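You operate a simulated robot arm through the tools that you are given. There is no shell and no other tool. Be economical: measure what you need, move in short steps, check, and stop when the job is done.

Carry out the task below with a simulated two-armed robot. There is one attempt and no reset: what you move stays moved.

TASK
Pick up the tyre lever with the yellow sleeve with one hand, pass it to the other hand and put it on the shelf four of the wheel rack.

The check looks at the end state, three seconds after you hand in, the way a careful person would. Anything else that was tipped, shoved, dropped, spilled or broken makes it a failure.

THE ROBOT
Two 6-joint arms with two-finger parallel grippers on one trunk, on a base that drives. Base frame: it is fixed to the floor where the robot stands at the start and does not move with it; the origin is under the middle of the robot, x ahead of it, y to its left, z up. Readings come in cm, degrees, newtons and seconds.
The left shoulder is at the start at [6, 18.7, 124.7], the right one opposite. With the tool pointing down near the work surface each hand reaches from about 10 to 52 cm from the robot's upright axis, wherever it stands, measured 20 degrees to its own side. Places, roughly: shelf four of the wheel rack [60, -70, 90]; tyre lever with the yellow sleeve (33x3x3 cm) [50, 0, 90]. Payload 1.57 kg a hand.
The TCP of each hand is the grasp point between the finger pads, 3 cm short of the fingertips. In the tool frame z runs along the fingers and y along their closing line. The gripper opens to 11 cm. The fingers are 2.4 cm wide and 1.2 cm thick; the gripper's body (4.8 by 11.2 cm) begins 7.8 cm behind the TCP.
Orientation is that of the tool frame in the base frame, as a unit quaternion [w, x, y, z]. With the fingers straight down and closing along the base's y, the tool's x points along the base's -x, its y along +y and its z along -z.

THE INTERFACE
- The arms move only by the tool step_arm. It takes "left_series", "right_series" or both (then of equal length, played together; a hand with none holds still); each is one flat list of numbers, 7 for each row, row after row: the shift along the tool's x, y, z in cm, then the turn, a rotation vector about the tool's x, y, z in degrees, then the gripper command, from -1 (fully open) to 1 (shut), values between in proportion. In form: [tx, ty, tz, ax, ay, az, hand, tx, ty, tz, ax, ay, az, hand, ...]. A call has 1 to 20 rows; each row shifts and turns the commanded pose from where the row before left it, along the tool's axes as they then stand. Rows are played at 5 a second. More than 5 cm and 8.6 degrees between two rows, or a gripper value outside its range, and nothing of the call is played. A pose out of reach is approached as far as the arm can. The call stops where the force on the tool passes 40 N (or 10 N more than at its start, if that is more) or the arm is blocked; 0.2 s more then pass. Each finger travels about 15.3 cm/s and halts on what it meets, pressing with about 36 N; the grip force reading is that of the motor and also rises with nothing between the fingers. The clock runs only during rows and for 0.2 s after the last one: add rows that do not move to give the fingers time. The reply holds the time, the measured pose of the TCP, the force on the tool along the base axes, the opening and the grip force, in the units named above and with some noise, with the torque about the TCP (base axes, N m) and any sound that the robot's microphone picked up.
- Cameras (640 x 400 px; columns grow to the right, rows downward): "scene" is now at [1.47, -2.24, 179.57]; the picture's right is [-0.19, -0.98, 0.00], its down [-0.80, 0.16, -0.57] and it looks along [0.56, -0.11, -0.82] (base axes); focal length 253 px, centre (320, 200). "left" rides on the left gripper at [7, -1.6, -14.1] in its tool frame; the picture's right is [0.23, 0.97, 0.00], its down [-0.86, 0.20, -0.48] and it looks along [-0.47, 0.11, 0.88] (tool axes); focal length 222 px, centre (320, 200). "right" rides on the right gripper at [7, 1.6, -14.1] in its tool frame; the picture's right is [-0.23, 0.97, 0.00], its down [-0.86, -0.20, -0.48] and it looks along [-0.47, -0.11, 0.88] (tool axes); focal length 222 px, centre (320, 200). There is no depth. A picture from a camera that has moved, and an enlarged one, comes with that camera's place and axes in the base frame and with its lens. The place of the scene camera against the robot may be out by one fixed shift of up to 1.8 cm in any direction.
- snapshot(camera): a new picture of that camera. The clock stands still meanwhile.
- raise_lower(by): slides the trunk up (or, below 0, down) by that many cm; the arms and the scene camera ride with it, the base frame stays. It gives what a move gives, with no picture.
- roll_base(legs): drives the robot by 1 to 6 legs, each [ahead, left, turn to the left] in cm, cm and degrees, along the robot's own axes; the way and the turn of a leg run together, so that a leg with both is an arc; at most 150 cm and 180 degrees a leg. The arms and the cameras ride along, it lands a little off, and it stops where it bumps. It gives what a move gives.
- head_to(pan, tilt): turns the head with the scene camera to pan (to the left, within 86 degrees either way) and tilt (down, from -29 to 69), counted from straight ahead of the robot. It gives what a move gives.
- zoom(camera, box): a new picture of the part [left, top, right, bottom] of that camera's present view, enlarged. The clock stands still meanwhile.
- finish_job(): hands the job in; it is judged then, once.

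Work in short steps. Places have to be worked out from the pictures, the camera data and where the tool is seen: move nearer, look again, correct. Check each grasp and each placing, and mend what went wrong. You have 120 turns and 88 pictures in all, those below and enlarged ones among them. Open the grippers and draw the arms clear of the work before you hand the job in, unless the task says otherwise; then end with one line.

The tools are called after "Request:" as name(argument=value, ...) on one line, values as JSON. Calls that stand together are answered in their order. step_arm: Moves the arms, as the interface text tells. Its arguments: {"type":"object","properties":{"left_series":{"type":"array","items":{"type":"number"}},"right_series":{"type":"array","items":{"type":"number"}}},"required":[]} The other tools are called the same way: raise_lower (by) slides the trunk up or down; roll_base (legs) drives the base; head_to (pan, tilt) turns the head that bears the scene camera; snapshot (camera) takes a picture; zoom (camera, box) takes an enlarged picture of a part of a camera's view; finish_job () hands the job in.

At the start:

```text
time_s: 0.0
left_eef_pos: [46.59, 6.23, 127.62]
left_orientation: [0.0, 0.0, 1.0, 0.0]
left_force: [0.1, 0.0, -0.1]
left_torque: [-0.02, 0.0, 0.01]
left_gripper_width: 11.0
left_grasp_force: 0.0
right_eef_pos: [28.94, -28.63, 123.92]
right_orientation: [0.0, 0.0, 1.0, 0.0]
right_force: [0.3, -0.2, 0.1]
right_torque: [0.0, 0.03, -0.02]
right_gripper_width: 10.97
right_grasp_force: 0.1
trunk travel left (down, up): [-87.5, 11.5]
robot x, y, heading: [0.3, 0.04, 0.1]
head pan, tilt: [-11.1, 55.0]
```

scene: 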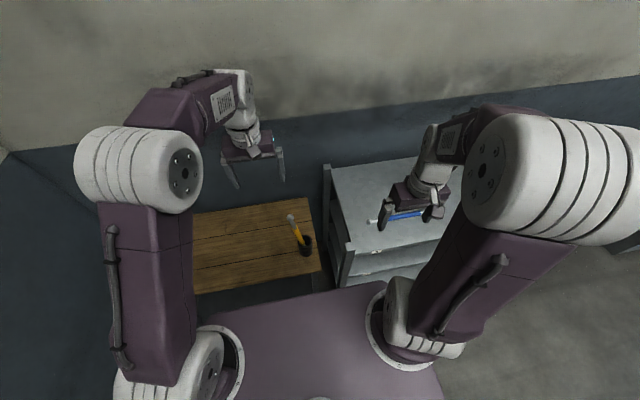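
right: 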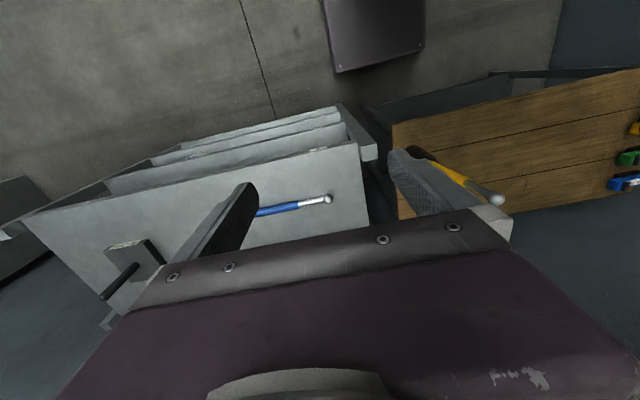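
left: 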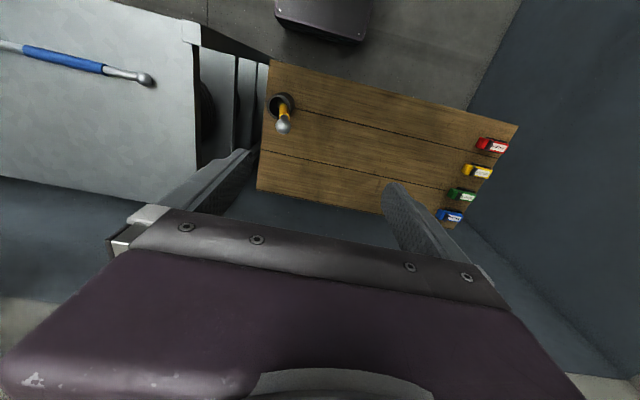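

The yellow lever seems to stand in a small cup near the table's corner; the rack stands to the right with a blue lever on top. I zoom in to see both.

Request:
zoom(camera="scene", box=[190, 170, 350, 300])

Request:
zoom(camera="scene", box=[310, 140, 480, 300])

Request:
zoom(camera="right", box=[0, 80, 400, 330])

```text
3.08 times, centred on (270, 235) of scene
camera zoom: at [1.47, -2.24, 179.57], right [-0.19, -0.98, 0.0], down [-0.8, 0.16, -0.57], along [0.56, -0.11, -0.82], focal length 777 px, centre (474, 92)
```

zoom: 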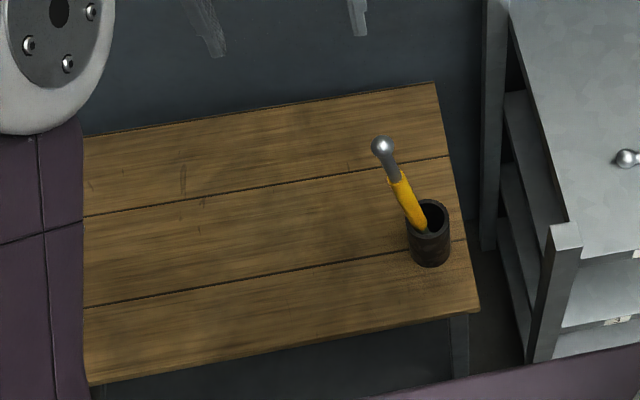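

```text
2.50 times, centred on (395, 220) of scene
camera zoom: at [1.47, -2.24, 179.57], right [-0.19, -0.98, 0.0], down [-0.8, 0.16, -0.57], along [0.56, -0.11, -0.82], focal length 632 px, centre (132, 150)
```

zoom: 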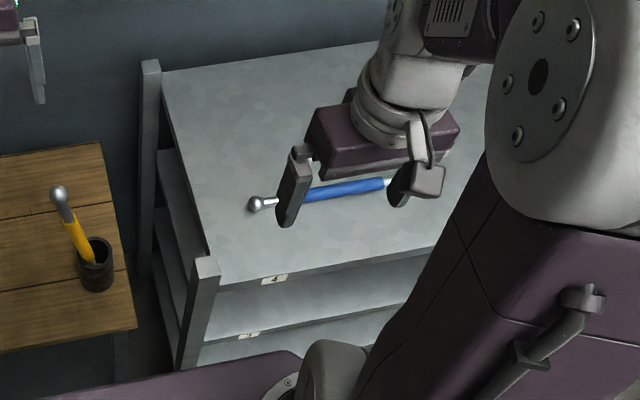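

```text
1.60 times, centred on (200, 205) of right
camera zoom: at [21.84, -27.08, 138.07], right [0.23, 0.97, 0.0], down [0.86, -0.2, 0.48], along [0.47, -0.11, -0.88], focal length 355 px, centre (512, 192)
```

zoom: 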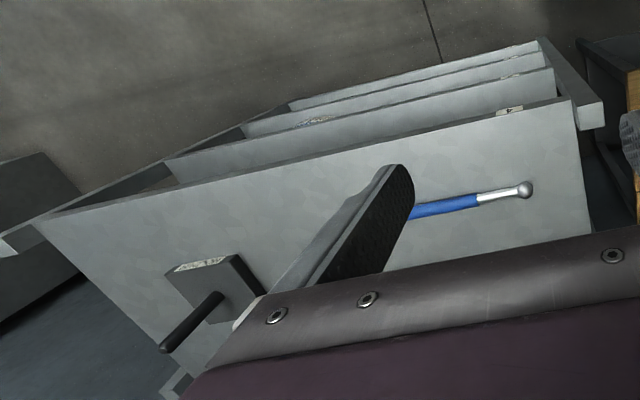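

Shelf 4 is the top board (label "4"), and it's already holding a blue lever and a boxy item. The yellow lever leans in a cup. I look closer from the left hand camera.

Request:
zoom(camera="left", box=[220, 60, 380, 160])

```text
4.00 times, centred on (300, 110) of left
camera zoom: at [39.47, 4.55, 141.74], right [-0.23, 0.97, 0.0], down [0.86, 0.2, 0.48], along [0.47, 0.11, -0.88], focal length 888 px, centre (400, 560)
```

zoom: 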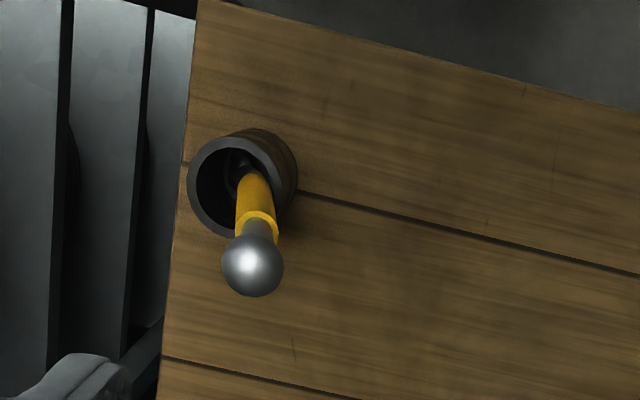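

The ball tip sits around [48, 0, ~100]. I shift the left hand 10 cm to the left for a stereo view.

Request:
step_arm(left_series=[0, 4, 0, 0, 0, 0, -1, 0, 4, 0, 0, 0, 0, -1, 0, 4, 0, 0, 0, 0, -1, 0, 0, 0, 0, 0, 0, -1])

Request:
zoom(camera="left", box=[140, 50, 340, 175])

```text
time_s: 1.0
left_eef_pos: [46.36, 18.27, 127.79]
left_orientation: [-0.001, -0.001, 1.0, 0.0]
left_force: [-0.5, 0.2, -0.6]
left_torque: [0.03, -0.01, 0.04]
left_gripper_width: 10.99
left_grasp_force: 0.0
right_eef_pos: [28.83, -28.78, 123.8]
right_orientation: [0.0, 0.0, 1.0, 0.0]
right_force: [-0.2, 0.0, 0.1]
right_torque: [0.01, -0.01, 0.0]
right_gripper_width: 10.98
right_grasp_force: 0.1
trunk travel left (down, up): [-87.5, 11.5]
robot x, y, heading: [0.09, -0.08, -0.2]
head pan, tilt: [-11.1, 55.0]
```

```text
3.20 times, centred on (240, 112) of left
camera zoom: at [39.43, 16.59, 141.83], right [-0.23, 0.97, 0.0], down [0.86, 0.2, 0.48], along [0.47, 0.11, -0.88], focal length 711 px, centre (576, 480)
```

zoom: 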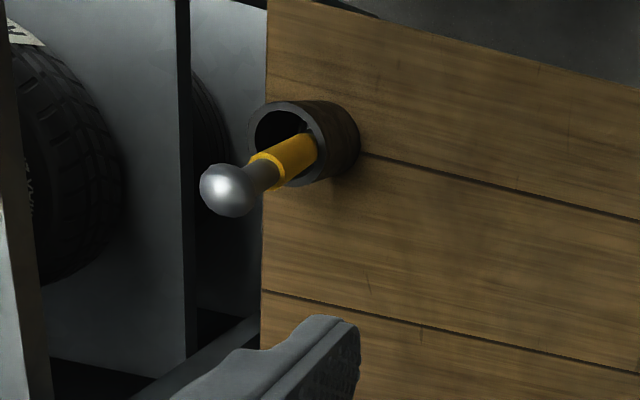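

Stereo puts the ball at about [48.0, 0.05, 101.8] and the cup rim centre at [47.9, -4.0, 81.5]; the lever leans about 6.5° to the left. I go above it with the tool aligned along it.

Request:
step_arm(left_series=[-0.38, -3.36, 2.56, 0, 0, 0, -1, -0.38, -3.36, 2.56, 0, 0, 0, -1, -0.38, -3.36, 2.56, 0, 0, 0, -1, -0.38, -3.36, 2.56, 0, 0, 0, -1, -0.38, -3.36, 2.56, 0, 0, 0, -1, 0, 0, 0, 6.5, 0, 0, -1, 0, 0, 0, 0, 0, 0, -1])

Request:
snapshot(camera="left")

Request:
snapshot(camera="right")

```text
time_s: 2.6
left_eef_pos: [48.39, 1.38, 114.74]
left_orientation: [-0.001, 0.001, 0.998, -0.058]
left_force: [-0.8, 0.0, 0.9]
left_torque: [0.01, -0.01, -0.04]
left_gripper_width: 11.04
left_grasp_force: 0.2
right_eef_pos: [28.75, -28.58, 123.89]
right_orientation: [0.0, 0.0, 1.0, 0.0]
right_force: [0.0, -0.4, -0.8]
right_torque: [-0.03, -0.01, 0.01]
right_gripper_width: 10.99
right_grasp_force: 0.0
trunk travel left (down, up): [-87.5, 11.5]
robot x, y, heading: [0.12, 0.4, 0.1]
head pan, tilt: [-11.1, 55.0]
```

```text
79 pictures are left
camera left: at [41.33, 1.41, 129.04], right [-0.23, 0.97, -0.11], down [0.85, 0.25, 0.45], along [0.47, 0.01, -0.88], focal length 222 px, centre (320, 200)
```

left: 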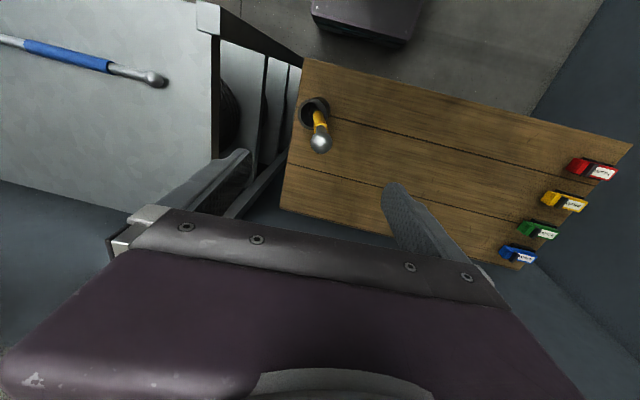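

```text
78 pictures are left
camera right: at [21.81, -27.0, 138.09], right [0.23, 0.97, 0.0], down [0.85, -0.2, 0.48], along [0.47, -0.11, -0.88], focal length 222 px, centre (320, 200)
```

right: 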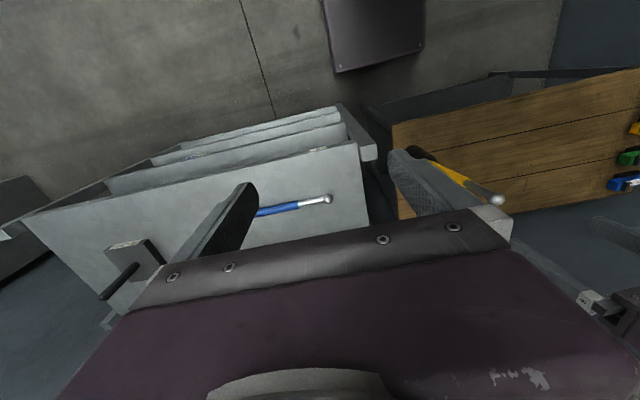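

The ball re-measures at [48.2, -0.1, 101.8], centred under the open fingers. I descend halfway along the lever axis and look.

Request:
step_arm(left_series=[0.15, 0, 3, 0, 0, 0, -1, 0.15, 0, 3, 0, 0, 0, -1, 0.1, 0, 3, 0, 0, 0, -1, 0, 0, 0, 0, 0, 0, -1])

Request:
snapshot(camera="left")

```text
time_s: 3.6
left_eef_pos: [47.81, 0.42, 105.94]
left_orientation: [0.0, 0.0, 0.998, -0.057]
left_force: [-0.3, -0.7, 0.3]
left_torque: [0.02, 0.0, 0.03]
left_gripper_width: 11.03
left_grasp_force: 0.1
right_eef_pos: [28.88, -28.56, 123.89]
right_orientation: [0.0, 0.0, 1.0, 0.0]
right_force: [-0.1, -0.3, -0.6]
right_torque: [-0.03, 0.01, 0.02]
right_gripper_width: 11.02
right_grasp_force: 0.0
trunk travel left (down, up): [-87.5, 11.5]
robot x, y, heading: [-0.53, -0.03, -0.1]
head pan, tilt: [-11.1, 55.0]
```

```text
77 pictures are left
camera left: at [40.88, 0.37, 120.07], right [-0.23, 0.97, -0.11], down [0.86, 0.25, 0.45], along [0.47, 0.01, -0.88], focal length 222 px, centre (320, 200)
```

left: 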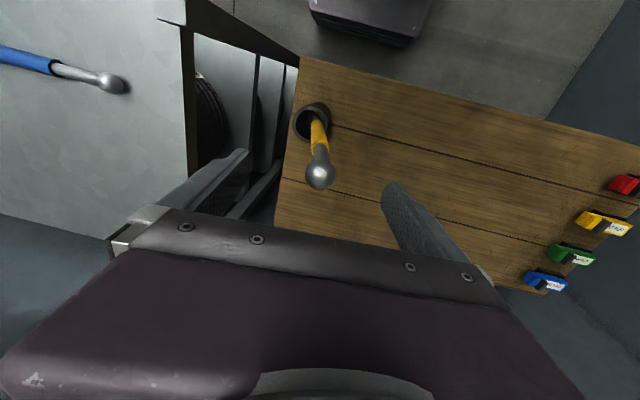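

Still centred. I descend the rest so the pads straddle the steel shaft below the ball.

Request:
step_arm(left_series=[0, 0, 3, 0, 0, 0, -1, 0, 0, 3, 0, 0, 0, -1, 0, 0, 2.8, 0, 0, 0, -1, 0, 0, 0, 0, 0, 0, -1])

Request:
snapshot(camera="left")

Request:
zoom(camera="scene", box=[190, 150, 350, 250])

```text
time_s: 4.6
left_eef_pos: [47.94, -0.72, 97.19]
left_orientation: [0.001, 0.0, 0.998, -0.057]
left_force: [-0.9, 0.2, 0.2]
left_torque: [0.01, -0.04, -0.01]
left_gripper_width: 11.01
left_grasp_force: 0.0
right_eef_pos: [28.79, -28.57, 123.8]
right_orientation: [-0.001, 0.0, 1.0, 0.0]
right_force: [0.2, -0.2, 0.7]
right_torque: [0.0, -0.01, -0.02]
right_gripper_width: 10.99
right_grasp_force: 0.1
trunk travel left (down, up): [-87.5, 11.5]
robot x, y, heading: [0.29, -0.26, 0.0]
head pan, tilt: [-11.1, 55.0]
```

```text
76 pictures are left
camera left: at [40.99, -0.67, 111.26], right [-0.23, 0.97, -0.11], down [0.86, 0.25, 0.45], along [0.47, 0.01, -0.88], focal length 222 px, centre (320, 200)
```

left: 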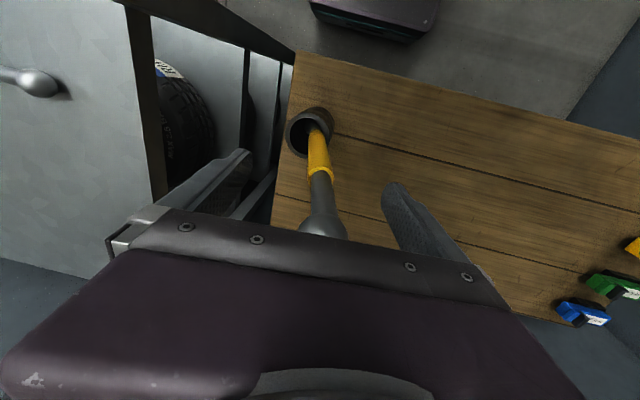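

```text
4.00 times, centred on (270, 200) of scene
camera zoom: at [1.46, -2.25, 179.57], right [-0.19, -0.98, 0.0], down [-0.8, 0.16, -0.57], along [0.56, -0.11, -0.82], focal length 1010 px, centre (520, 200)
```

zoom: 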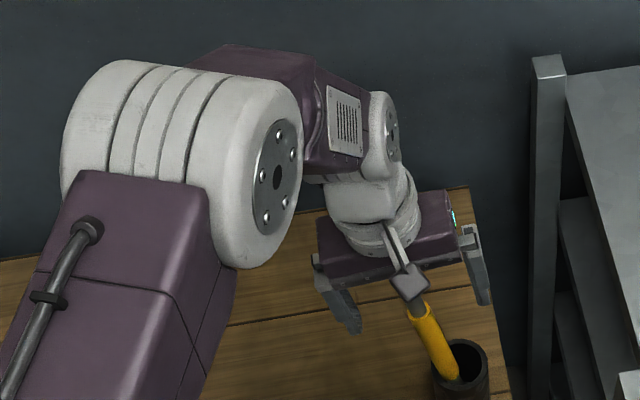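

The shaft lies between the fingers. I close the gripper.

Request:
step_arm(left_series=[0, 0, 0, 0, 0, 0, 0.3, 0, 0, 0, 0, 0, 0, 0.6, 0, 0, 0, 0, 0, 0, 1, 0, 0, 0, 0, 0, 0, 1, 0, 0, 0, 0, 0, 0, 1])

Request:
snapshot(camera="left")

```text
time_s: 5.8
left_eef_pos: [48.01, -0.6, 97.13]
left_orientation: [0.001, 0.0, 0.998, -0.057]
left_force: [-0.4, 1.2, -0.3]
left_torque: [-0.01, 0.0, -0.02]
left_gripper_width: 2.59
left_grasp_force: 35.8
right_eef_pos: [28.86, -28.55, 123.82]
right_orientation: [0.0, -0.001, 1.0, 0.0]
right_force: [-1.4, 0.5, -0.6]
right_torque: [-0.05, 0.0, -0.02]
right_gripper_width: 11.01
right_grasp_force: 0.1
trunk travel left (down, up): [-87.5, 11.5]
robot x, y, heading: [0.25, 0.01, 0.0]
head pan, tilt: [-11.1, 55.0]
```

```text
74 pictures are left
camera left: at [41.0, -0.64, 111.29], right [-0.23, 0.97, -0.11], down [0.86, 0.25, 0.45], along [0.47, 0.01, -0.88], focal length 222 px, centre (320, 200)
```

left: 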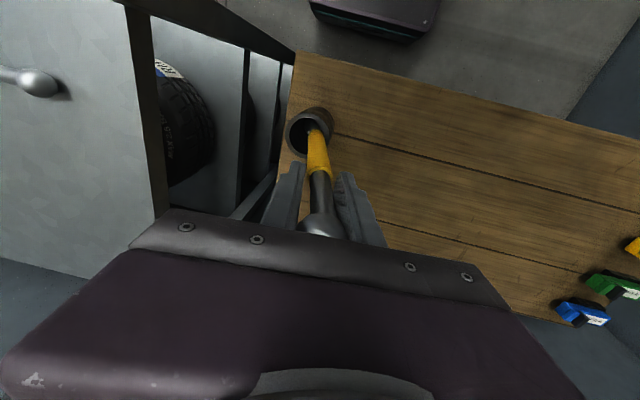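

Gripped (2.6 cm, 36 N). I lift along the lever axis.

Request:
step_arm(left_series=[0, 0, -2, 0, 0, 0, 1, 0, 0, -3, 0, 0, 0, 1, 0, 0, -3, 0, 0, 0, 1, 0, 0, -3, 0, 0, 0, 1, 0, 0, -3, 0, 0, 0, 1, 0, 0, -3, 0, 0, 0, 1, 0, 0, 0, 0, 0, 0, 1])

Request:
snapshot(camera="left")

Request:
snapshot(camera="scene")

```text
time_s: 7.4
left_eef_pos: [48.1, 1.4, 113.97]
left_orientation: [0.0, 0.0, 0.998, -0.056]
left_force: [0.1, 0.7, -5.5]
left_torque: [0.05, 0.03, -0.03]
left_gripper_width: 2.6
left_grasp_force: 35.8
right_eef_pos: [28.91, -28.64, 123.8]
right_orientation: [0.0, 0.0, 1.0, 0.0]
right_force: [0.3, 0.7, 0.0]
right_torque: [0.04, -0.02, 0.0]
right_gripper_width: 11.0
right_grasp_force: 0.0
trunk travel left (down, up): [-87.5, 11.5]
robot x, y, heading: [0.07, 0.21, -0.0]
head pan, tilt: [-11.1, 55.0]
```

```text
73 pictures are left
camera left: at [41.03, 1.32, 128.15], right [-0.23, 0.97, -0.11], down [0.86, 0.25, 0.45], along [0.46, 0.01, -0.89], focal length 222 px, centre (320, 200)
```

left: 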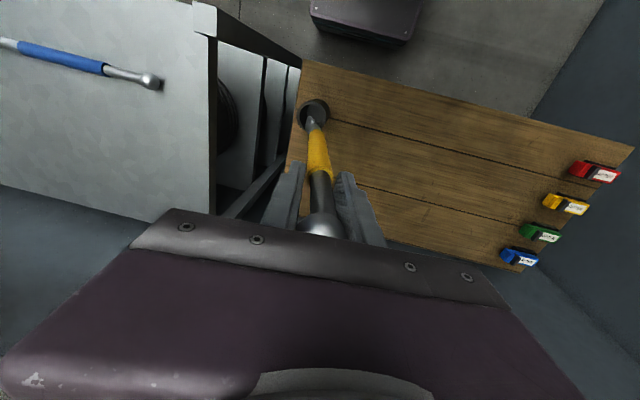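

```text
72 pictures are left
camera scene: at [1.59, -2.25, 179.57], right [-0.19, -0.98, 0.0], down [-0.8, 0.16, -0.57], along [0.56, -0.11, -0.82], focal length 253 px, centre (320, 200)
```

scene: 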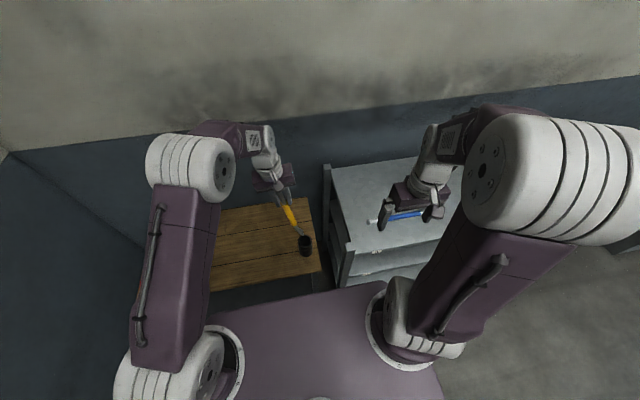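

The lever (about 0.55 kg) is out and hanging; the cup is upright. I raise the trunk for clearance.

Request:
raise_lower(by=11)

```text
time_s: 8.8
left_eef_pos: [48.06, 1.29, 124.91]
left_orientation: [0.0, 0.0, 0.998, -0.057]
left_force: [-0.7, 0.7, -4.2]
left_torque: [0.06, -0.01, 0.04]
left_gripper_width: 2.6
left_grasp_force: 36.0
right_eef_pos: [28.96, -28.53, 134.82]
right_orientation: [0.001, 0.0, 1.0, 0.0]
right_force: [-0.2, -0.9, -0.2]
right_torque: [-0.02, -0.02, 0.01]
right_gripper_width: 11.02
right_grasp_force: 0.0
trunk travel left (down, up): [-98.5, 0.5]
robot x, y, heading: [-0.14, -0.18, 0.2]
head pan, tilt: [-11.1, 55.0]
```

I draw the left hand back to about [40, 18, 125], lever still hanging.

Request:
step_arm(left_series=[1.6, 3.3, -0.4, 0, 0, 0, 1, 1.6, 3.3, -0.4, 0, 0, 0, 1, 1.6, 3.3, -0.4, 0, 0, 0, 1, 1.6, 3.3, -0.4, 0, 0, 0, 1, 1.6, 3.3, -0.4, 0, 0, 0, 1, 0, 0, 0, 0, 0, 0, 1])

```text
time_s: 10.2
left_eef_pos: [39.84, 18.09, 125.07]
left_orientation: [0.0, 0.0, 0.998, -0.056]
left_force: [0.4, 0.4, -5.1]
left_torque: [0.05, 0.01, 0.01]
left_gripper_width: 2.58
left_grasp_force: 35.8
right_eef_pos: [28.82, -28.47, 134.73]
right_orientation: [-0.001, 0.0, 1.0, 0.001]
right_force: [0.2, 0.1, 0.0]
right_torque: [0.08, 0.02, -0.01]
right_gripper_width: 11.01
right_grasp_force: 0.1
trunk travel left (down, up): [-98.5, 0.5]
robot x, y, heading: [-0.23, 0.02, -0.1]
head pan, tilt: [-11.1, 55.0]
```

Now I turn the tool in place toward pointing right (-y), half the way first.

Request:
step_arm(left_series=[0, 0, 0, 8.3, 0, 0, 1, 0, 0, 0, 8.3, 0, 0, 1, 0, 0, 0, 8.3, 0, 0, 1, 0, 0, 0, 8.3, 0, 0, 1, 0, 0, 0, 8.3, 0, 0, 1, 0, 0, 0, 0, 0, 0, 1])

Request:
snapshot(camera="scene")

```text
time_s: 11.6
left_eef_pos: [40.05, 17.93, 125.09]
left_orientation: [0.0, 0.0, 0.913, -0.408]
left_force: [-0.6, -0.7, -5.7]
left_torque: [0.31, 0.01, -0.01]
left_gripper_width: 2.6
left_grasp_force: 36.1
right_eef_pos: [28.89, -28.52, 134.83]
right_orientation: [0.0, -0.001, 1.0, 0.0]
right_force: [0.5, -0.3, -0.2]
right_torque: [-0.01, 0.01, 0.0]
right_gripper_width: 11.0
right_grasp_force: 0.0
trunk travel left (down, up): [-98.5, 0.5]
robot x, y, heading: [-0.25, -0.52, -0.2]
head pan, tilt: [-11.1, 55.0]
```

```text
71 pictures are left
camera scene: at [1.55, -2.24, 190.57], right [-0.19, -0.98, 0.0], down [-0.8, 0.16, -0.57], along [0.56, -0.11, -0.82], focal length 253 px, centre (320, 200)
```

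scene: 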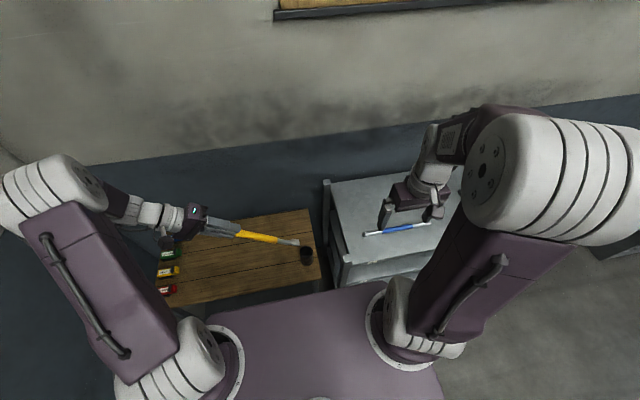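

Works well. I complete the turn to horizontal.

Request:
step_arm(left_series=[0, 0, 0, 8.4, 0, 0, 1, 0, 0, 0, 8.4, 0, 0, 1, 0, 0, 0, 8.4, 0, 0, 1, 0, 0, 0, 8.4, 0, 0, 1, 0, 0, 0, 8.2, 0, 0, 1, 0, 0, 0, 0, 0, 0, 1])

Request:
snapshot(camera="scene")

Request:
snapshot(camera="left")

Request:
snapshot(camera="right")

```text
time_s: 13.0
left_eef_pos: [39.93, 17.9, 125.17]
left_orientation: [0.0, 0.0, -0.707, 0.707]
left_force: [0.9, 0.9, -0.1]
left_torque: [0.08, 0.01, -0.03]
left_gripper_width: 0.38
left_grasp_force: 9.4
right_eef_pos: [28.84, -28.54, 134.85]
right_orientation: [0.0, 0.0, 1.0, 0.0]
right_force: [0.5, -0.4, -0.2]
right_torque: [0.01, 0.02, -0.02]
right_gripper_width: 11.0
right_grasp_force: 0.1
trunk travel left (down, up): [-98.5, 0.5]
robot x, y, heading: [0.18, 0.18, -0.1]
head pan, tilt: [-11.1, 55.0]
```

```text
70 pictures are left
camera scene: at [1.55, -2.2, 190.56], right [-0.19, -0.98, 0.0], down [-0.8, 0.16, -0.57], along [0.56, -0.11, -0.82], focal length 253 px, centre (320, 200)
```

scene: 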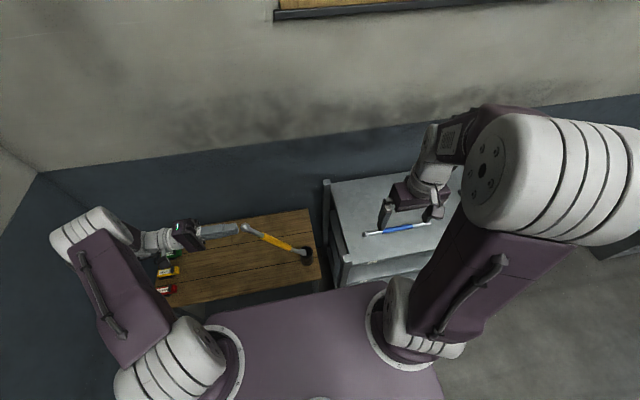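

```text
69 pictures are left
camera left: at [32.99, 32.15, 126.71], right [-0.23, 0.0, -0.97], down [0.85, 0.48, -0.2], along [0.47, -0.88, -0.11], focal length 222 px, centre (320, 200)
```

left: 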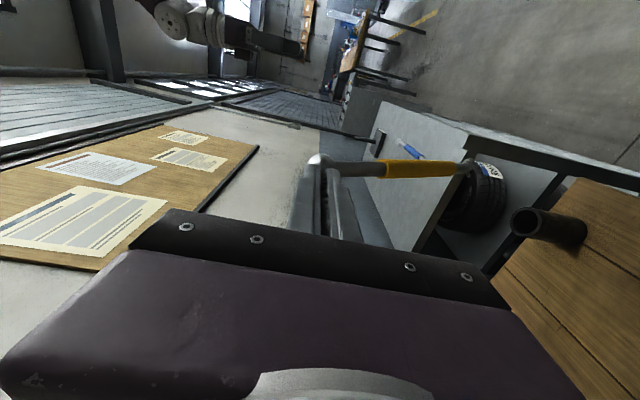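

```text
68 pictures are left
camera right: at [21.9, -27.05, 149.06], right [0.23, 0.97, 0.0], down [0.86, -0.2, 0.48], along [0.47, -0.11, -0.88], focal length 222 px, centre (320, 200)
```

right: 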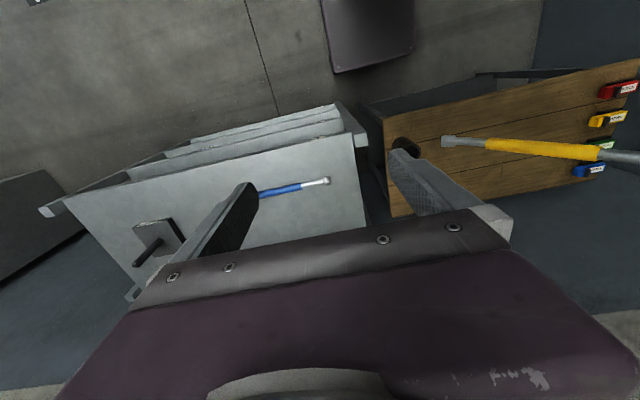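

The lever has swung and squeezed out of the left fingers (width 0.4). I hold still briefly and look at where it lands.

Request:
step_arm(left_series=[0, 0, 0, 0, 0, 0, 1])

Request:
snapshot(camera="scene")

```text
time_s: 13.4
left_eef_pos: [39.85, 17.95, 125.1]
left_orientation: [0.0, 0.001, 0.709, -0.705]
left_force: [-0.1, 0.6, 0.4]
left_torque: [0.0, 0.01, 0.0]
left_gripper_width: 0.02
left_grasp_force: 21.5
right_eef_pos: [28.78, -28.55, 134.85]
right_orientation: [0.0, 0.001, 1.0, 0.0]
right_force: [0.8, -0.5, -0.7]
right_torque: [-0.01, 0.03, -0.01]
right_gripper_width: 10.98
right_grasp_force: 0.2
trunk travel left (down, up): [-98.5, 0.5]
robot x, y, heading: [0.09, 0.27, 0.0]
head pan, tilt: [-11.1, 55.0]
```

```text
67 pictures are left
camera scene: at [1.45, -2.21, 190.58], right [-0.19, -0.98, 0.0], down [-0.8, 0.16, -0.57], along [0.56, -0.11, -0.82], focal length 253 px, centre (320, 200)
```

scene: 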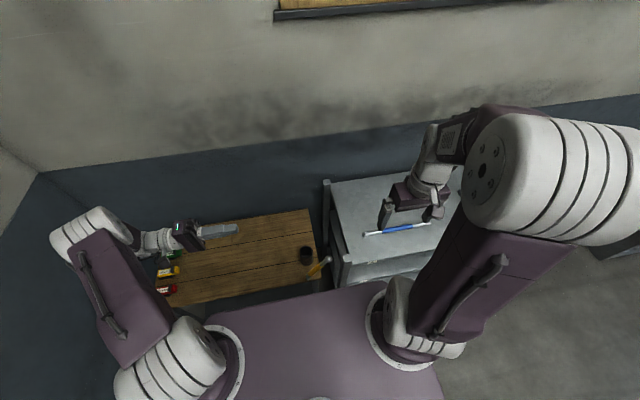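

The cup still stands; the lever is at the table's front right corner, still moving. I let it settle and zoom.

Request:
step_arm(left_series=[0, 0, 0, 0, 0, 0, 1, 0, 0, 0, 0, 0, 0, 1, 0, 0, 0, 0, 0, 0, 1, 0, 0, 0, 0, 0, 0, 1, 0, 0, 0, 0, 0, 0, 1])

Request:
snapshot(camera="scene")

Request:
snapshot(camera="right")

```text
time_s: 14.6
left_eef_pos: [39.91, 17.95, 125.02]
left_orientation: [0.0, 0.0, 0.708, -0.706]
left_force: [1.4, -0.4, -0.2]
left_torque: [0.01, -0.02, -0.03]
left_gripper_width: 0.0
left_grasp_force: 21.1
right_eef_pos: [28.85, -28.6, 134.85]
right_orientation: [0.0, -0.001, 1.0, 0.0]
right_force: [0.3, -0.3, -0.8]
right_torque: [0.02, 0.04, 0.01]
right_gripper_width: 11.01
right_grasp_force: 0.0
trunk travel left (down, up): [-98.5, 0.5]
robot x, y, heading: [-0.2, -0.23, 0.3]
head pan, tilt: [-11.1, 55.0]
```

```text
66 pictures are left
camera scene: at [1.46, -2.23, 190.57], right [-0.19, -0.98, 0.0], down [-0.8, 0.16, -0.57], along [0.56, -0.11, -0.82], focal length 253 px, centre (320, 200)
```

scene: 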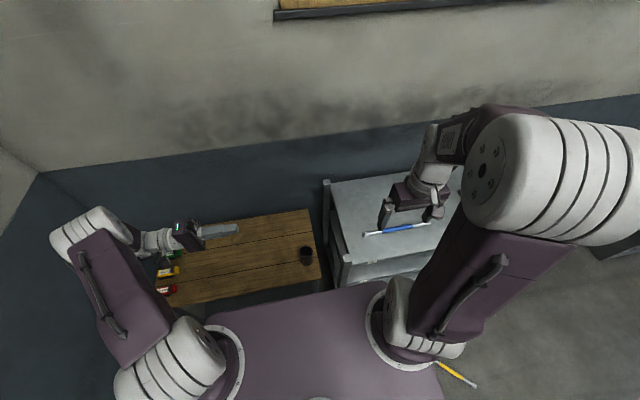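

```text
65 pictures are left
camera right: at [21.83, -27.07, 149.07], right [0.23, 0.97, 0.0], down [0.86, -0.2, 0.48], along [0.47, -0.11, -0.88], focal length 222 px, centre (320, 200)
```

right: 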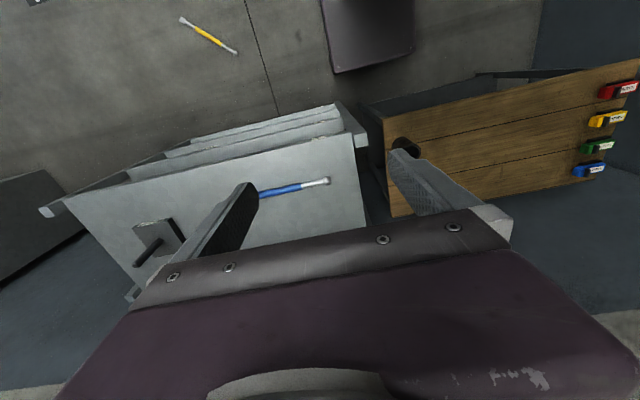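

The lever fell to the floor at roughly [-1,-70] to [-21,-92]; nothing else was disturbed. The trunk can go down far enough, so I'll retrieve it from the floor. First I restore the left tool to pointing down, and look at the floor around.

Request:
step_arm(left_series=[0, 0, 0, -8.2, 0, 0, 1, 0, 0, 0, -8.2, 0, 0, 1, 0, 0, 0, -8.2, 0, 0, 1, 0, 0, 0, -8.2, 0, 0, 1, 0, 0, 0, -8.2, 0, 0, 1, 0, 0, 0, -8.2, 0, 0, 1, 0, 0, 0, -8.2, 0, 0, 1, 0, 0, 0, -8.2, 0, 0, 1, 0, 0, 0, -8.2, 0, 0, 1, 0, 0, 0, -8.2, 0, 0, 1, 0, 0, 0, -8.0, 0, 0, 1, 2, 1, 0, 0, 0, 0, 1, 2, 1, 0, 0, 0, 0, 1, 2, 1, 0, 0, 0, 0, 1, 2, 1, 0, 0, 0, 0, 1, 2, 1, 0, 0, 0, 0, 1])

Request:
head_to(pan=-80, tilt=55)

Request:
snapshot(camera="scene")

```text
time_s: 18.0
left_eef_pos: [29.74, 23.0, 125.18]
left_orientation: [0.001, 0.0, 1.0, 0.002]
left_force: [0.1, 1.4, 0.0]
left_torque: [0.01, -0.03, 0.05]
left_gripper_width: 0.01
left_grasp_force: 21.5
right_eef_pos: [28.7, -28.54, 134.97]
right_orientation: [0.001, 0.001, 1.0, 0.0]
right_force: [-0.1, 0.5, 0.1]
right_torque: [-0.01, -0.03, -0.01]
right_gripper_width: 10.96
right_grasp_force: 0.1
trunk travel left (down, up): [-98.5, 0.5]
robot x, y, heading: [0.01, 0.08, 0.0]
head pan, tilt: [-11.1, 55.0]
```

```text
time_s: 19.4
left_eef_pos: [29.78, 22.95, 125.28]
left_orientation: [0.001, 0.0, 1.0, 0.001]
left_force: [0.5, -0.4, -0.6]
left_torque: [-0.03, 0.02, 0.0]
left_gripper_width: 0.01
left_grasp_force: 20.9
right_eef_pos: [28.88, -28.6, 134.84]
right_orientation: [0.001, 0.0, 1.0, 0.0]
right_force: [0.5, -0.6, 0.6]
right_torque: [0.02, -0.01, 0.02]
right_gripper_width: 11.02
right_grasp_force: 0.0
trunk travel left (down, up): [-98.5, 0.5]
robot x, y, heading: [-0.02, 0.14, 0.0]
head pan, tilt: [-80.0, 55.0]
```

```text
64 pictures are left
camera scene: at [-4.38, -7.92, 190.57], right [-0.98, -0.17, 0.0], down [-0.14, 0.81, -0.57], along [0.1, -0.56, -0.82], focal length 253 px, centre (320, 200)
```

scene: 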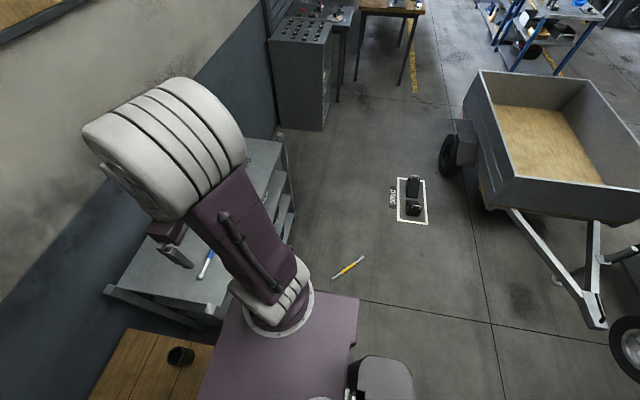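

I see free floor to the right and behind, but a grey thing at the picture's bottom could be the robot's own back or an object; I look closer before driving.

Request:
head_to(pan=-86, tilt=69)

Request:
snapshot(camera="scene")

```text
time_s: 20.2
left_eef_pos: [29.85, 22.97, 125.13]
left_orientation: [0.001, 0.0, 1.0, 0.002]
left_force: [-0.4, -1.0, -0.5]
left_torque: [0.03, 0.0, 0.0]
left_gripper_width: 0.0
left_grasp_force: 21.5
right_eef_pos: [28.8, -28.54, 134.96]
right_orientation: [0.0, 0.0, 1.0, 0.001]
right_force: [1.1, -0.1, 0.2]
right_torque: [-0.01, 0.0, 0.01]
right_gripper_width: 11.0
right_grasp_force: 0.1
trunk travel left (down, up): [-98.5, 0.5]
robot x, y, heading: [0.35, -0.29, 0.1]
head pan, tilt: [-85.9, 68.8]
```

```text
63 pictures are left
camera scene: at [-5.22, -6.41, 189.03], right [-1.0, -0.07, 0.0], down [-0.07, 0.93, -0.36], along [0.03, -0.36, -0.93], focal length 253 px, centre (320, 200)
```

scene: 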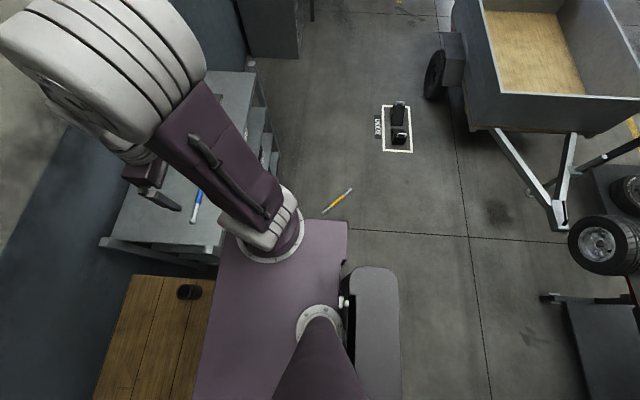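

The grey shape is the robot's own base tail. I check the left-rear side before backing up.

Request:
head_to(pan=86, tilt=60)

Request:
snapshot(camera="scene")

```text
time_s: 22.8
left_eef_pos: [29.83, 22.94, 125.23]
left_orientation: [0.0, -0.001, 1.0, 0.002]
left_force: [0.2, -0.4, 1.2]
left_torque: [-0.02, -0.01, -0.02]
left_gripper_width: 0.01
left_grasp_force: 20.6
right_eef_pos: [28.79, -28.54, 134.91]
right_orientation: [0.0, 0.001, 1.0, 0.0]
right_force: [0.4, 0.7, -0.3]
right_torque: [0.01, -0.02, 0.04]
right_gripper_width: 11.01
right_grasp_force: 0.1
trunk travel left (down, up): [-98.5, 0.5]
robot x, y, heading: [0.48, 0.02, -0.0]
head pan, tilt: [85.9, 60.0]
```

```text
62 pictures are left
camera scene: at [-5.14, 5.81, 189.96], right [1.0, -0.07, 0.0], down [-0.06, -0.86, -0.5], along [0.04, 0.5, -0.87], focal length 253 px, centre (320, 200)
```

scene: 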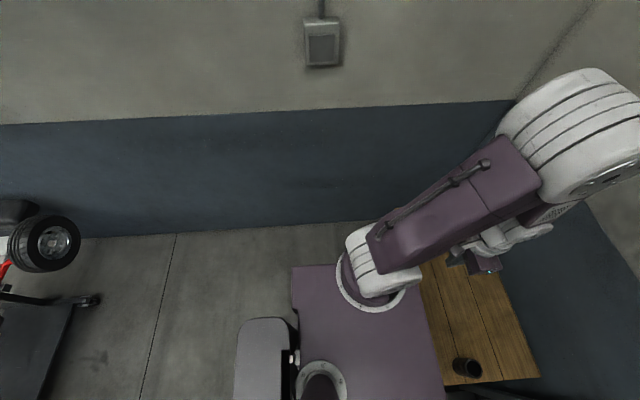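

Clear: wall is at y≈+92, nothing near. I back up, turn right 45° and sidestep right, keeping the lever ahead.

Request:
roll_base(legs=[[-32, 0, 0], [0, 0, -45], [0, -52, 0]])

Request:
head_to(pan=0, tilt=65)

Request:
snapshot(camera="scene")

Request:
snapshot(camera="left")

```text
time_s: 29.6
left_eef_pos: [-30.73, -41.16, 125.08]
left_orientation: [0.0, 0.38, 0.925, 0.002]
left_force: [0.3, -0.5, -0.5]
left_torque: [0.0, 0.03, -0.01]
left_gripper_width: 0.03
left_grasp_force: 21.2
right_eef_pos: [-67.76, -76.94, 134.98]
right_orientation: [0.0, 0.381, 0.925, -0.001]
right_force: [0.2, -0.3, 0.2]
right_torque: [-0.01, 0.04, 0.0]
right_gripper_width: 10.99
right_grasp_force: 0.0
trunk travel left (down, up): [-98.5, 0.5]
robot x, y, heading: [-68.16, -36.0, -44.6]
head pan, tilt: [85.9, 60.0]
```

```text
time_s: 31.2
left_eef_pos: [-30.84, -41.31, 125.21]
left_orientation: [0.0, 0.381, 0.925, 0.002]
left_force: [0.6, 0.3, 0.7]
left_torque: [0.0, 0.0, 0.0]
left_gripper_width: 0.0
left_grasp_force: 22.0
right_eef_pos: [-67.99, -77.24, 134.79]
right_orientation: [0.0, 0.38, 0.925, 0.0]
right_force: [0.4, -0.1, 0.1]
right_torque: [-0.02, 0.02, 0.01]
right_gripper_width: 10.97
right_grasp_force: 0.1
trunk travel left (down, up): [-98.5, 0.5]
robot x, y, heading: [-68.61, -36.27, -44.8]
head pan, tilt: [0.0, 65.0]
```

```text
61 pictures are left
camera scene: at [-67.94, -37.53, 189.4], right [-0.7, -0.71, 0.0], down [-0.64, 0.64, -0.42], along [0.3, -0.3, -0.91], focal length 253 px, centre (320, 200)
```

scene: 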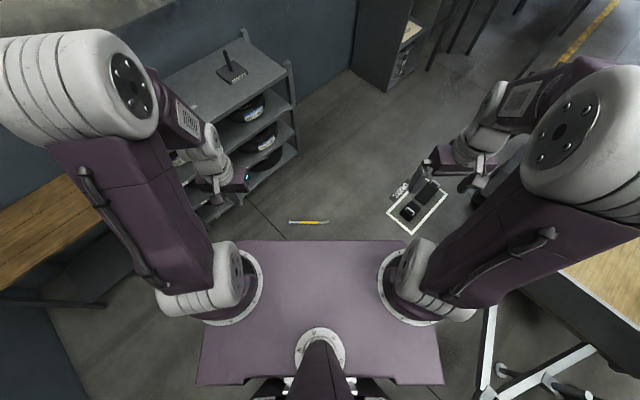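

```text
60 pictures are left
camera left: at [-37.13, -37.58, 139.26], right [0.52, 0.85, 0.0], down [0.75, -0.46, 0.48], along [0.41, -0.25, -0.88], focal length 222 px, centre (320, 200)
```

left: 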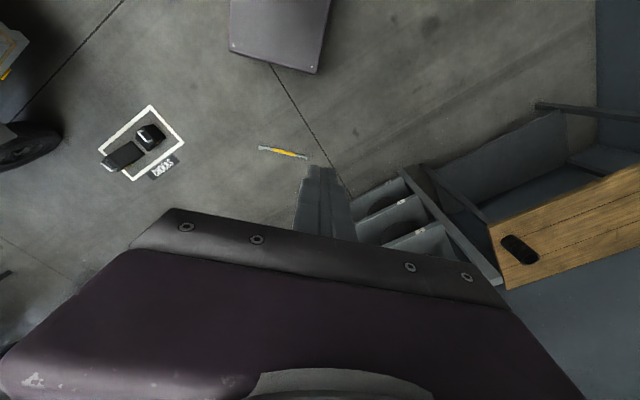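

The lever centre is at about [-13.3, -78.5], 69 cm ahead and 9 cm left of the robot. I drive 30 cm ahead (base front is ~22 cm ahead of the axis) and check.

Request:
roll_base(legs=[[29, -5, 0]])

Request:
raise_lower(by=-55)

Request:
snapshot(camera="left")

Request:
snapshot(camera="scene")

```text
time_s: 33.2
left_eef_pos: [-13.95, -65.13, 125.33]
left_orientation: [0.001, 0.38, 0.925, 0.001]
left_force: [0.6, 0.0, 0.1]
left_torque: [-0.04, -0.01, 0.02]
left_gripper_width: 0.0
left_grasp_force: 21.8
right_eef_pos: [-50.95, -100.96, 134.96]
right_orientation: [0.0, 0.38, 0.925, 0.0]
right_force: [-0.3, 1.2, 0.3]
right_torque: [-0.02, 0.0, 0.0]
right_gripper_width: 11.01
right_grasp_force: 0.1
trunk travel left (down, up): [-98.5, 0.5]
robot x, y, heading: [-50.91, -60.67, -44.8]
head pan, tilt: [0.0, 65.0]
```

```text
refused: -55 is not a number from -40 to 40
```

```text
59 pictures are left
camera left: at [-20.13, -61.31, 139.31], right [0.52, 0.85, 0.0], down [0.75, -0.46, 0.48], along [0.41, -0.25, -0.88], focal length 222 px, centre (320, 200)
```

left: 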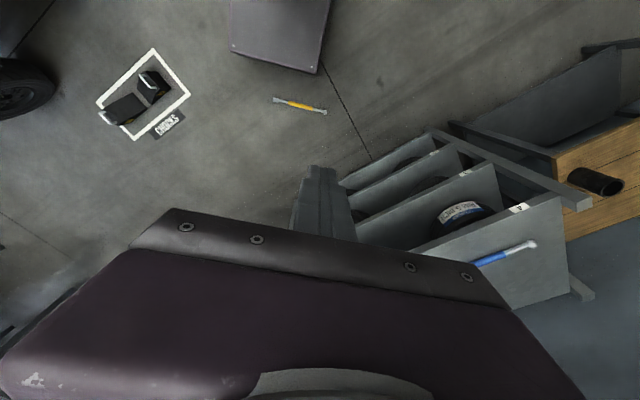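

```text
58 pictures are left
camera scene: at [-51.0, -61.14, 189.4], right [-0.7, -0.71, 0.0], down [-0.64, 0.64, -0.42], along [0.3, -0.3, -0.91], focal length 253 px, centre (320, 200)
```

scene: 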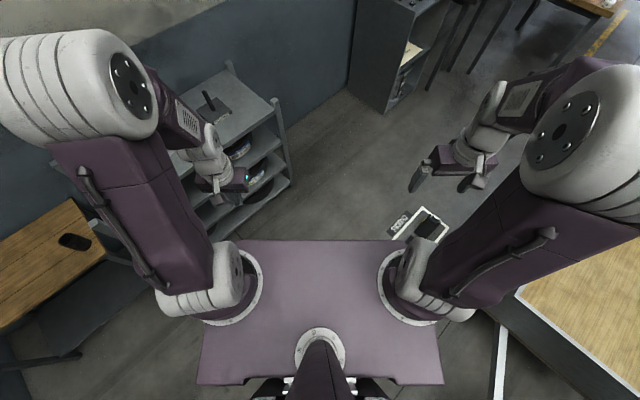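

Good placement: lever is 38 cm ahead, 13 cm left. I lower the trunk in two moves of 40.

Request:
raise_lower(by=-40)

Request:
snapshot(camera="left")

Request:
snapshot(camera="right")

```text
time_s: 37.0
left_eef_pos: [-13.93, -65.3, 85.13]
left_orientation: [0.0, 0.38, 0.925, 0.002]
left_force: [-0.5, 0.3, 0.9]
left_torque: [0.01, 0.0, -0.01]
left_gripper_width: 0.0
left_grasp_force: 21.2
right_eef_pos: [-50.71, -101.09, 94.86]
right_orientation: [-0.001, 0.38, 0.925, 0.0]
right_force: [-0.5, 0.2, -0.3]
right_torque: [0.01, -0.03, 0.0]
right_gripper_width: 11.0
right_grasp_force: 0.2
trunk travel left (down, up): [-58.5, 40.5]
robot x, y, heading: [-51.45, -60.66, -44.8]
head pan, tilt: [0.0, 65.0]
```

```text
57 pictures are left
camera left: at [-19.94, -61.58, 99.26], right [0.52, 0.85, 0.0], down [0.75, -0.46, 0.48], along [0.41, -0.25, -0.88], focal length 222 px, centre (320, 200)
```

left: 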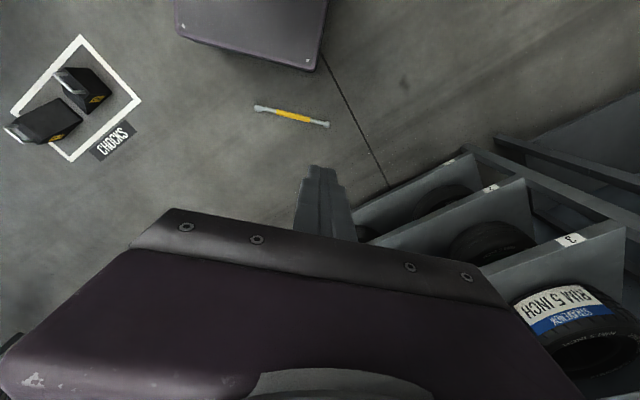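

```text
56 pictures are left
camera right: at [-54.64, -95.26, 109.07], right [0.85, 0.53, 0.0], down [0.47, -0.74, 0.48], along [0.25, -0.41, -0.88], focal length 222 px, centre (320, 200)
```

right: 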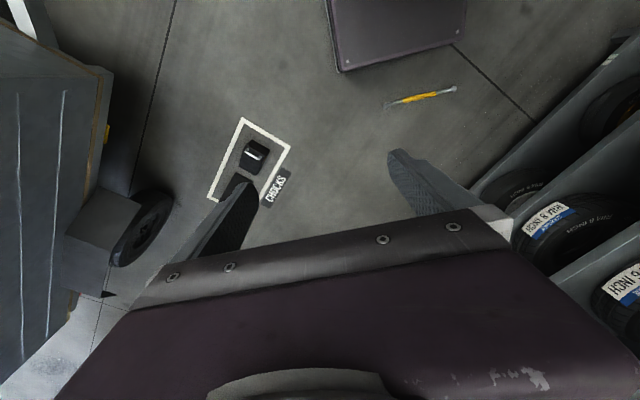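

Path is clear. I lower another 38 cm.

Request:
raise_lower(by=-38)

Request:
snapshot(camera="left")

Request:
zoom(camera="right", box=[360, 0, 640, 175])

```text
time_s: 40.7
left_eef_pos: [-13.75, -65.38, 47.14]
left_orientation: [0.001, 0.38, 0.925, 0.001]
left_force: [-0.6, 0.3, -0.7]
left_torque: [0.0, -0.04, 0.0]
left_gripper_width: 0.0
left_grasp_force: 21.3
right_eef_pos: [-50.73, -101.2, 56.84]
right_orientation: [0.0, 0.38, 0.925, 0.0]
right_force: [0.0, 0.0, -1.4]
right_torque: [0.01, -0.01, 0.02]
right_gripper_width: 10.98
right_grasp_force: 0.1
trunk travel left (down, up): [-20.5, 78.5]
robot x, y, heading: [-51.22, -60.45, -44.6]
head pan, tilt: [0.0, 65.0]
```

```text
55 pictures are left
camera left: at [-19.94, -61.58, 61.26], right [0.52, 0.85, 0.0], down [0.75, -0.46, 0.48], along [0.41, -0.25, -0.88], focal length 222 px, centre (320, 200)
```

left: 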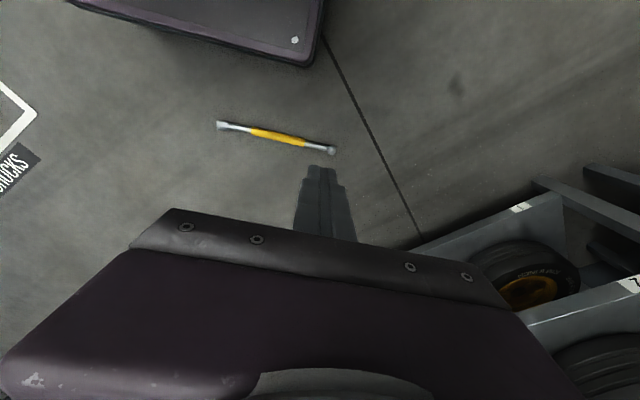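

```text
2.29 times, centred on (500, 88) of right
camera zoom: at [-54.64, -95.26, 71.07], right [0.85, 0.53, 0.0], down [0.47, -0.74, 0.48], along [0.25, -0.41, -0.88], focal length 508 px, centre (-91, 457)
```

zoom: 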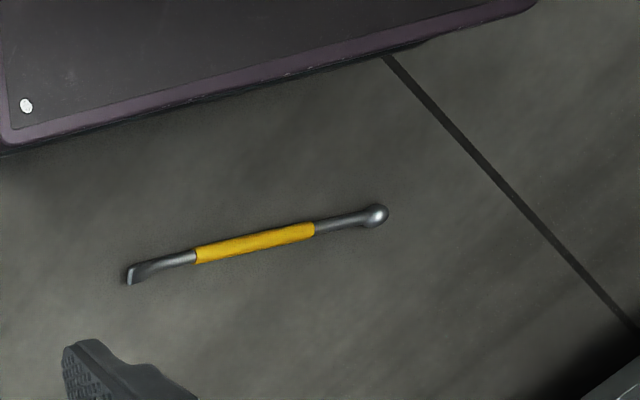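

Now the lever is clear: blade end ≈[-24.8,-90], ball end ≈[-3.7,-67.6], sleeve in the middle. I shift the left hand over the ball-side part of the sleeve, turn it 89° so the fingers close across the lever, and open it.

Request:
step_arm(left_series=[-3, -1.43, 0, 0, 0, 0, 0, -3, -1.43, 0, 0, 0, 0, -0.5, -3, -1.43, 0, 0, 0, 0, -0.5, 0, 0, 0, 0, 0, 8.05, -0.5, 0, 0, 0, 0, 0, 8.05, -0.5, 0, 0, 0, 0, 0, 8.05, -0.5, 0, 0, 0, 0, 0, 8.05, -0.5, 0, 0, 0, 0, 0, 8.05, -0.5, 0, 0, 0, 0, 0, 8.05, -0.5, 0, 0, 0, 0, 0, 8.05, -0.5, 0, 0, 0, 0, 0, 8.05, -0.5, 0, 0, 0, 0, 0, 8.05, -0.5, 0, 0, 0, 0, 0, 8.05, -0.5, 0, 0, 0, 0, 0, 8.05, -0.5, 0, 0, 0, 0, 0, 0, -0.5])

Request:
snapshot(camera="left")

Request:
snapshot(camera="scene")

```text
time_s: 43.9
left_eef_pos: [-10.44, -74.71, 47.24]
left_orientation: [-0.001, 0.919, 0.395, 0.001]
left_force: [-0.6, -0.3, 0.8]
left_torque: [-0.01, 0.0, -0.01]
left_gripper_width: 8.24
left_grasp_force: 0.2
right_eef_pos: [-50.87, -101.19, 56.79]
right_orientation: [0.0, 0.38, 0.925, 0.001]
right_force: [-0.5, -0.7, 0.7]
right_torque: [0.0, 0.03, -0.02]
right_gripper_width: 11.02
right_grasp_force: 0.0
trunk travel left (down, up): [-20.5, 78.5]
robot x, y, heading: [-51.1, -60.28, -44.7]
head pan, tilt: [0.0, 65.0]
```

```text
53 pictures are left
camera left: at [-6.86, -68.52, 61.28], right [0.86, -0.5, 0.0], down [-0.44, -0.76, 0.48], along [-0.24, -0.41, -0.88], focal length 222 px, centre (320, 200)
```

left: 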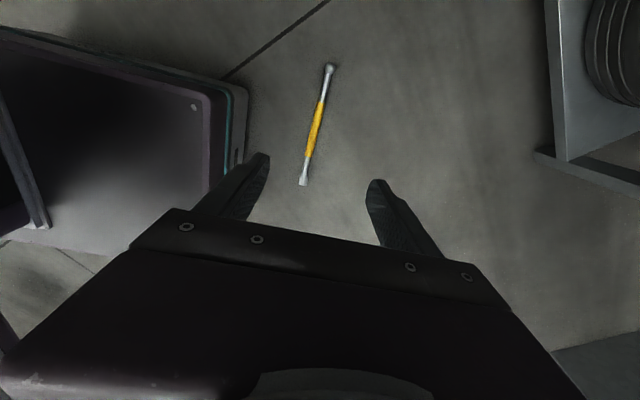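

```text
52 pictures are left
camera scene: at [-50.73, -61.51, 111.4], right [-0.7, -0.71, 0.0], down [-0.64, 0.64, -0.42], along [0.3, -0.3, -0.91], focal length 253 px, centre (320, 200)
```

scene: 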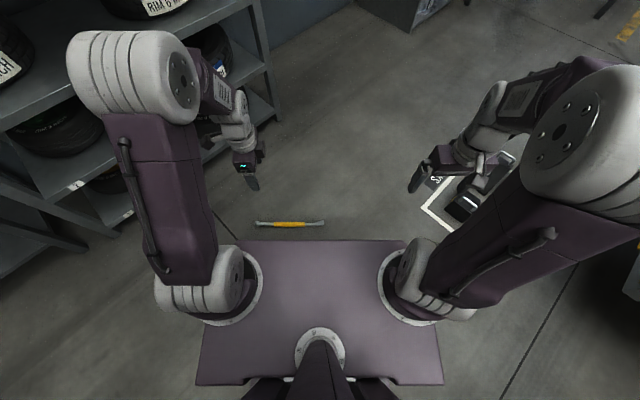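

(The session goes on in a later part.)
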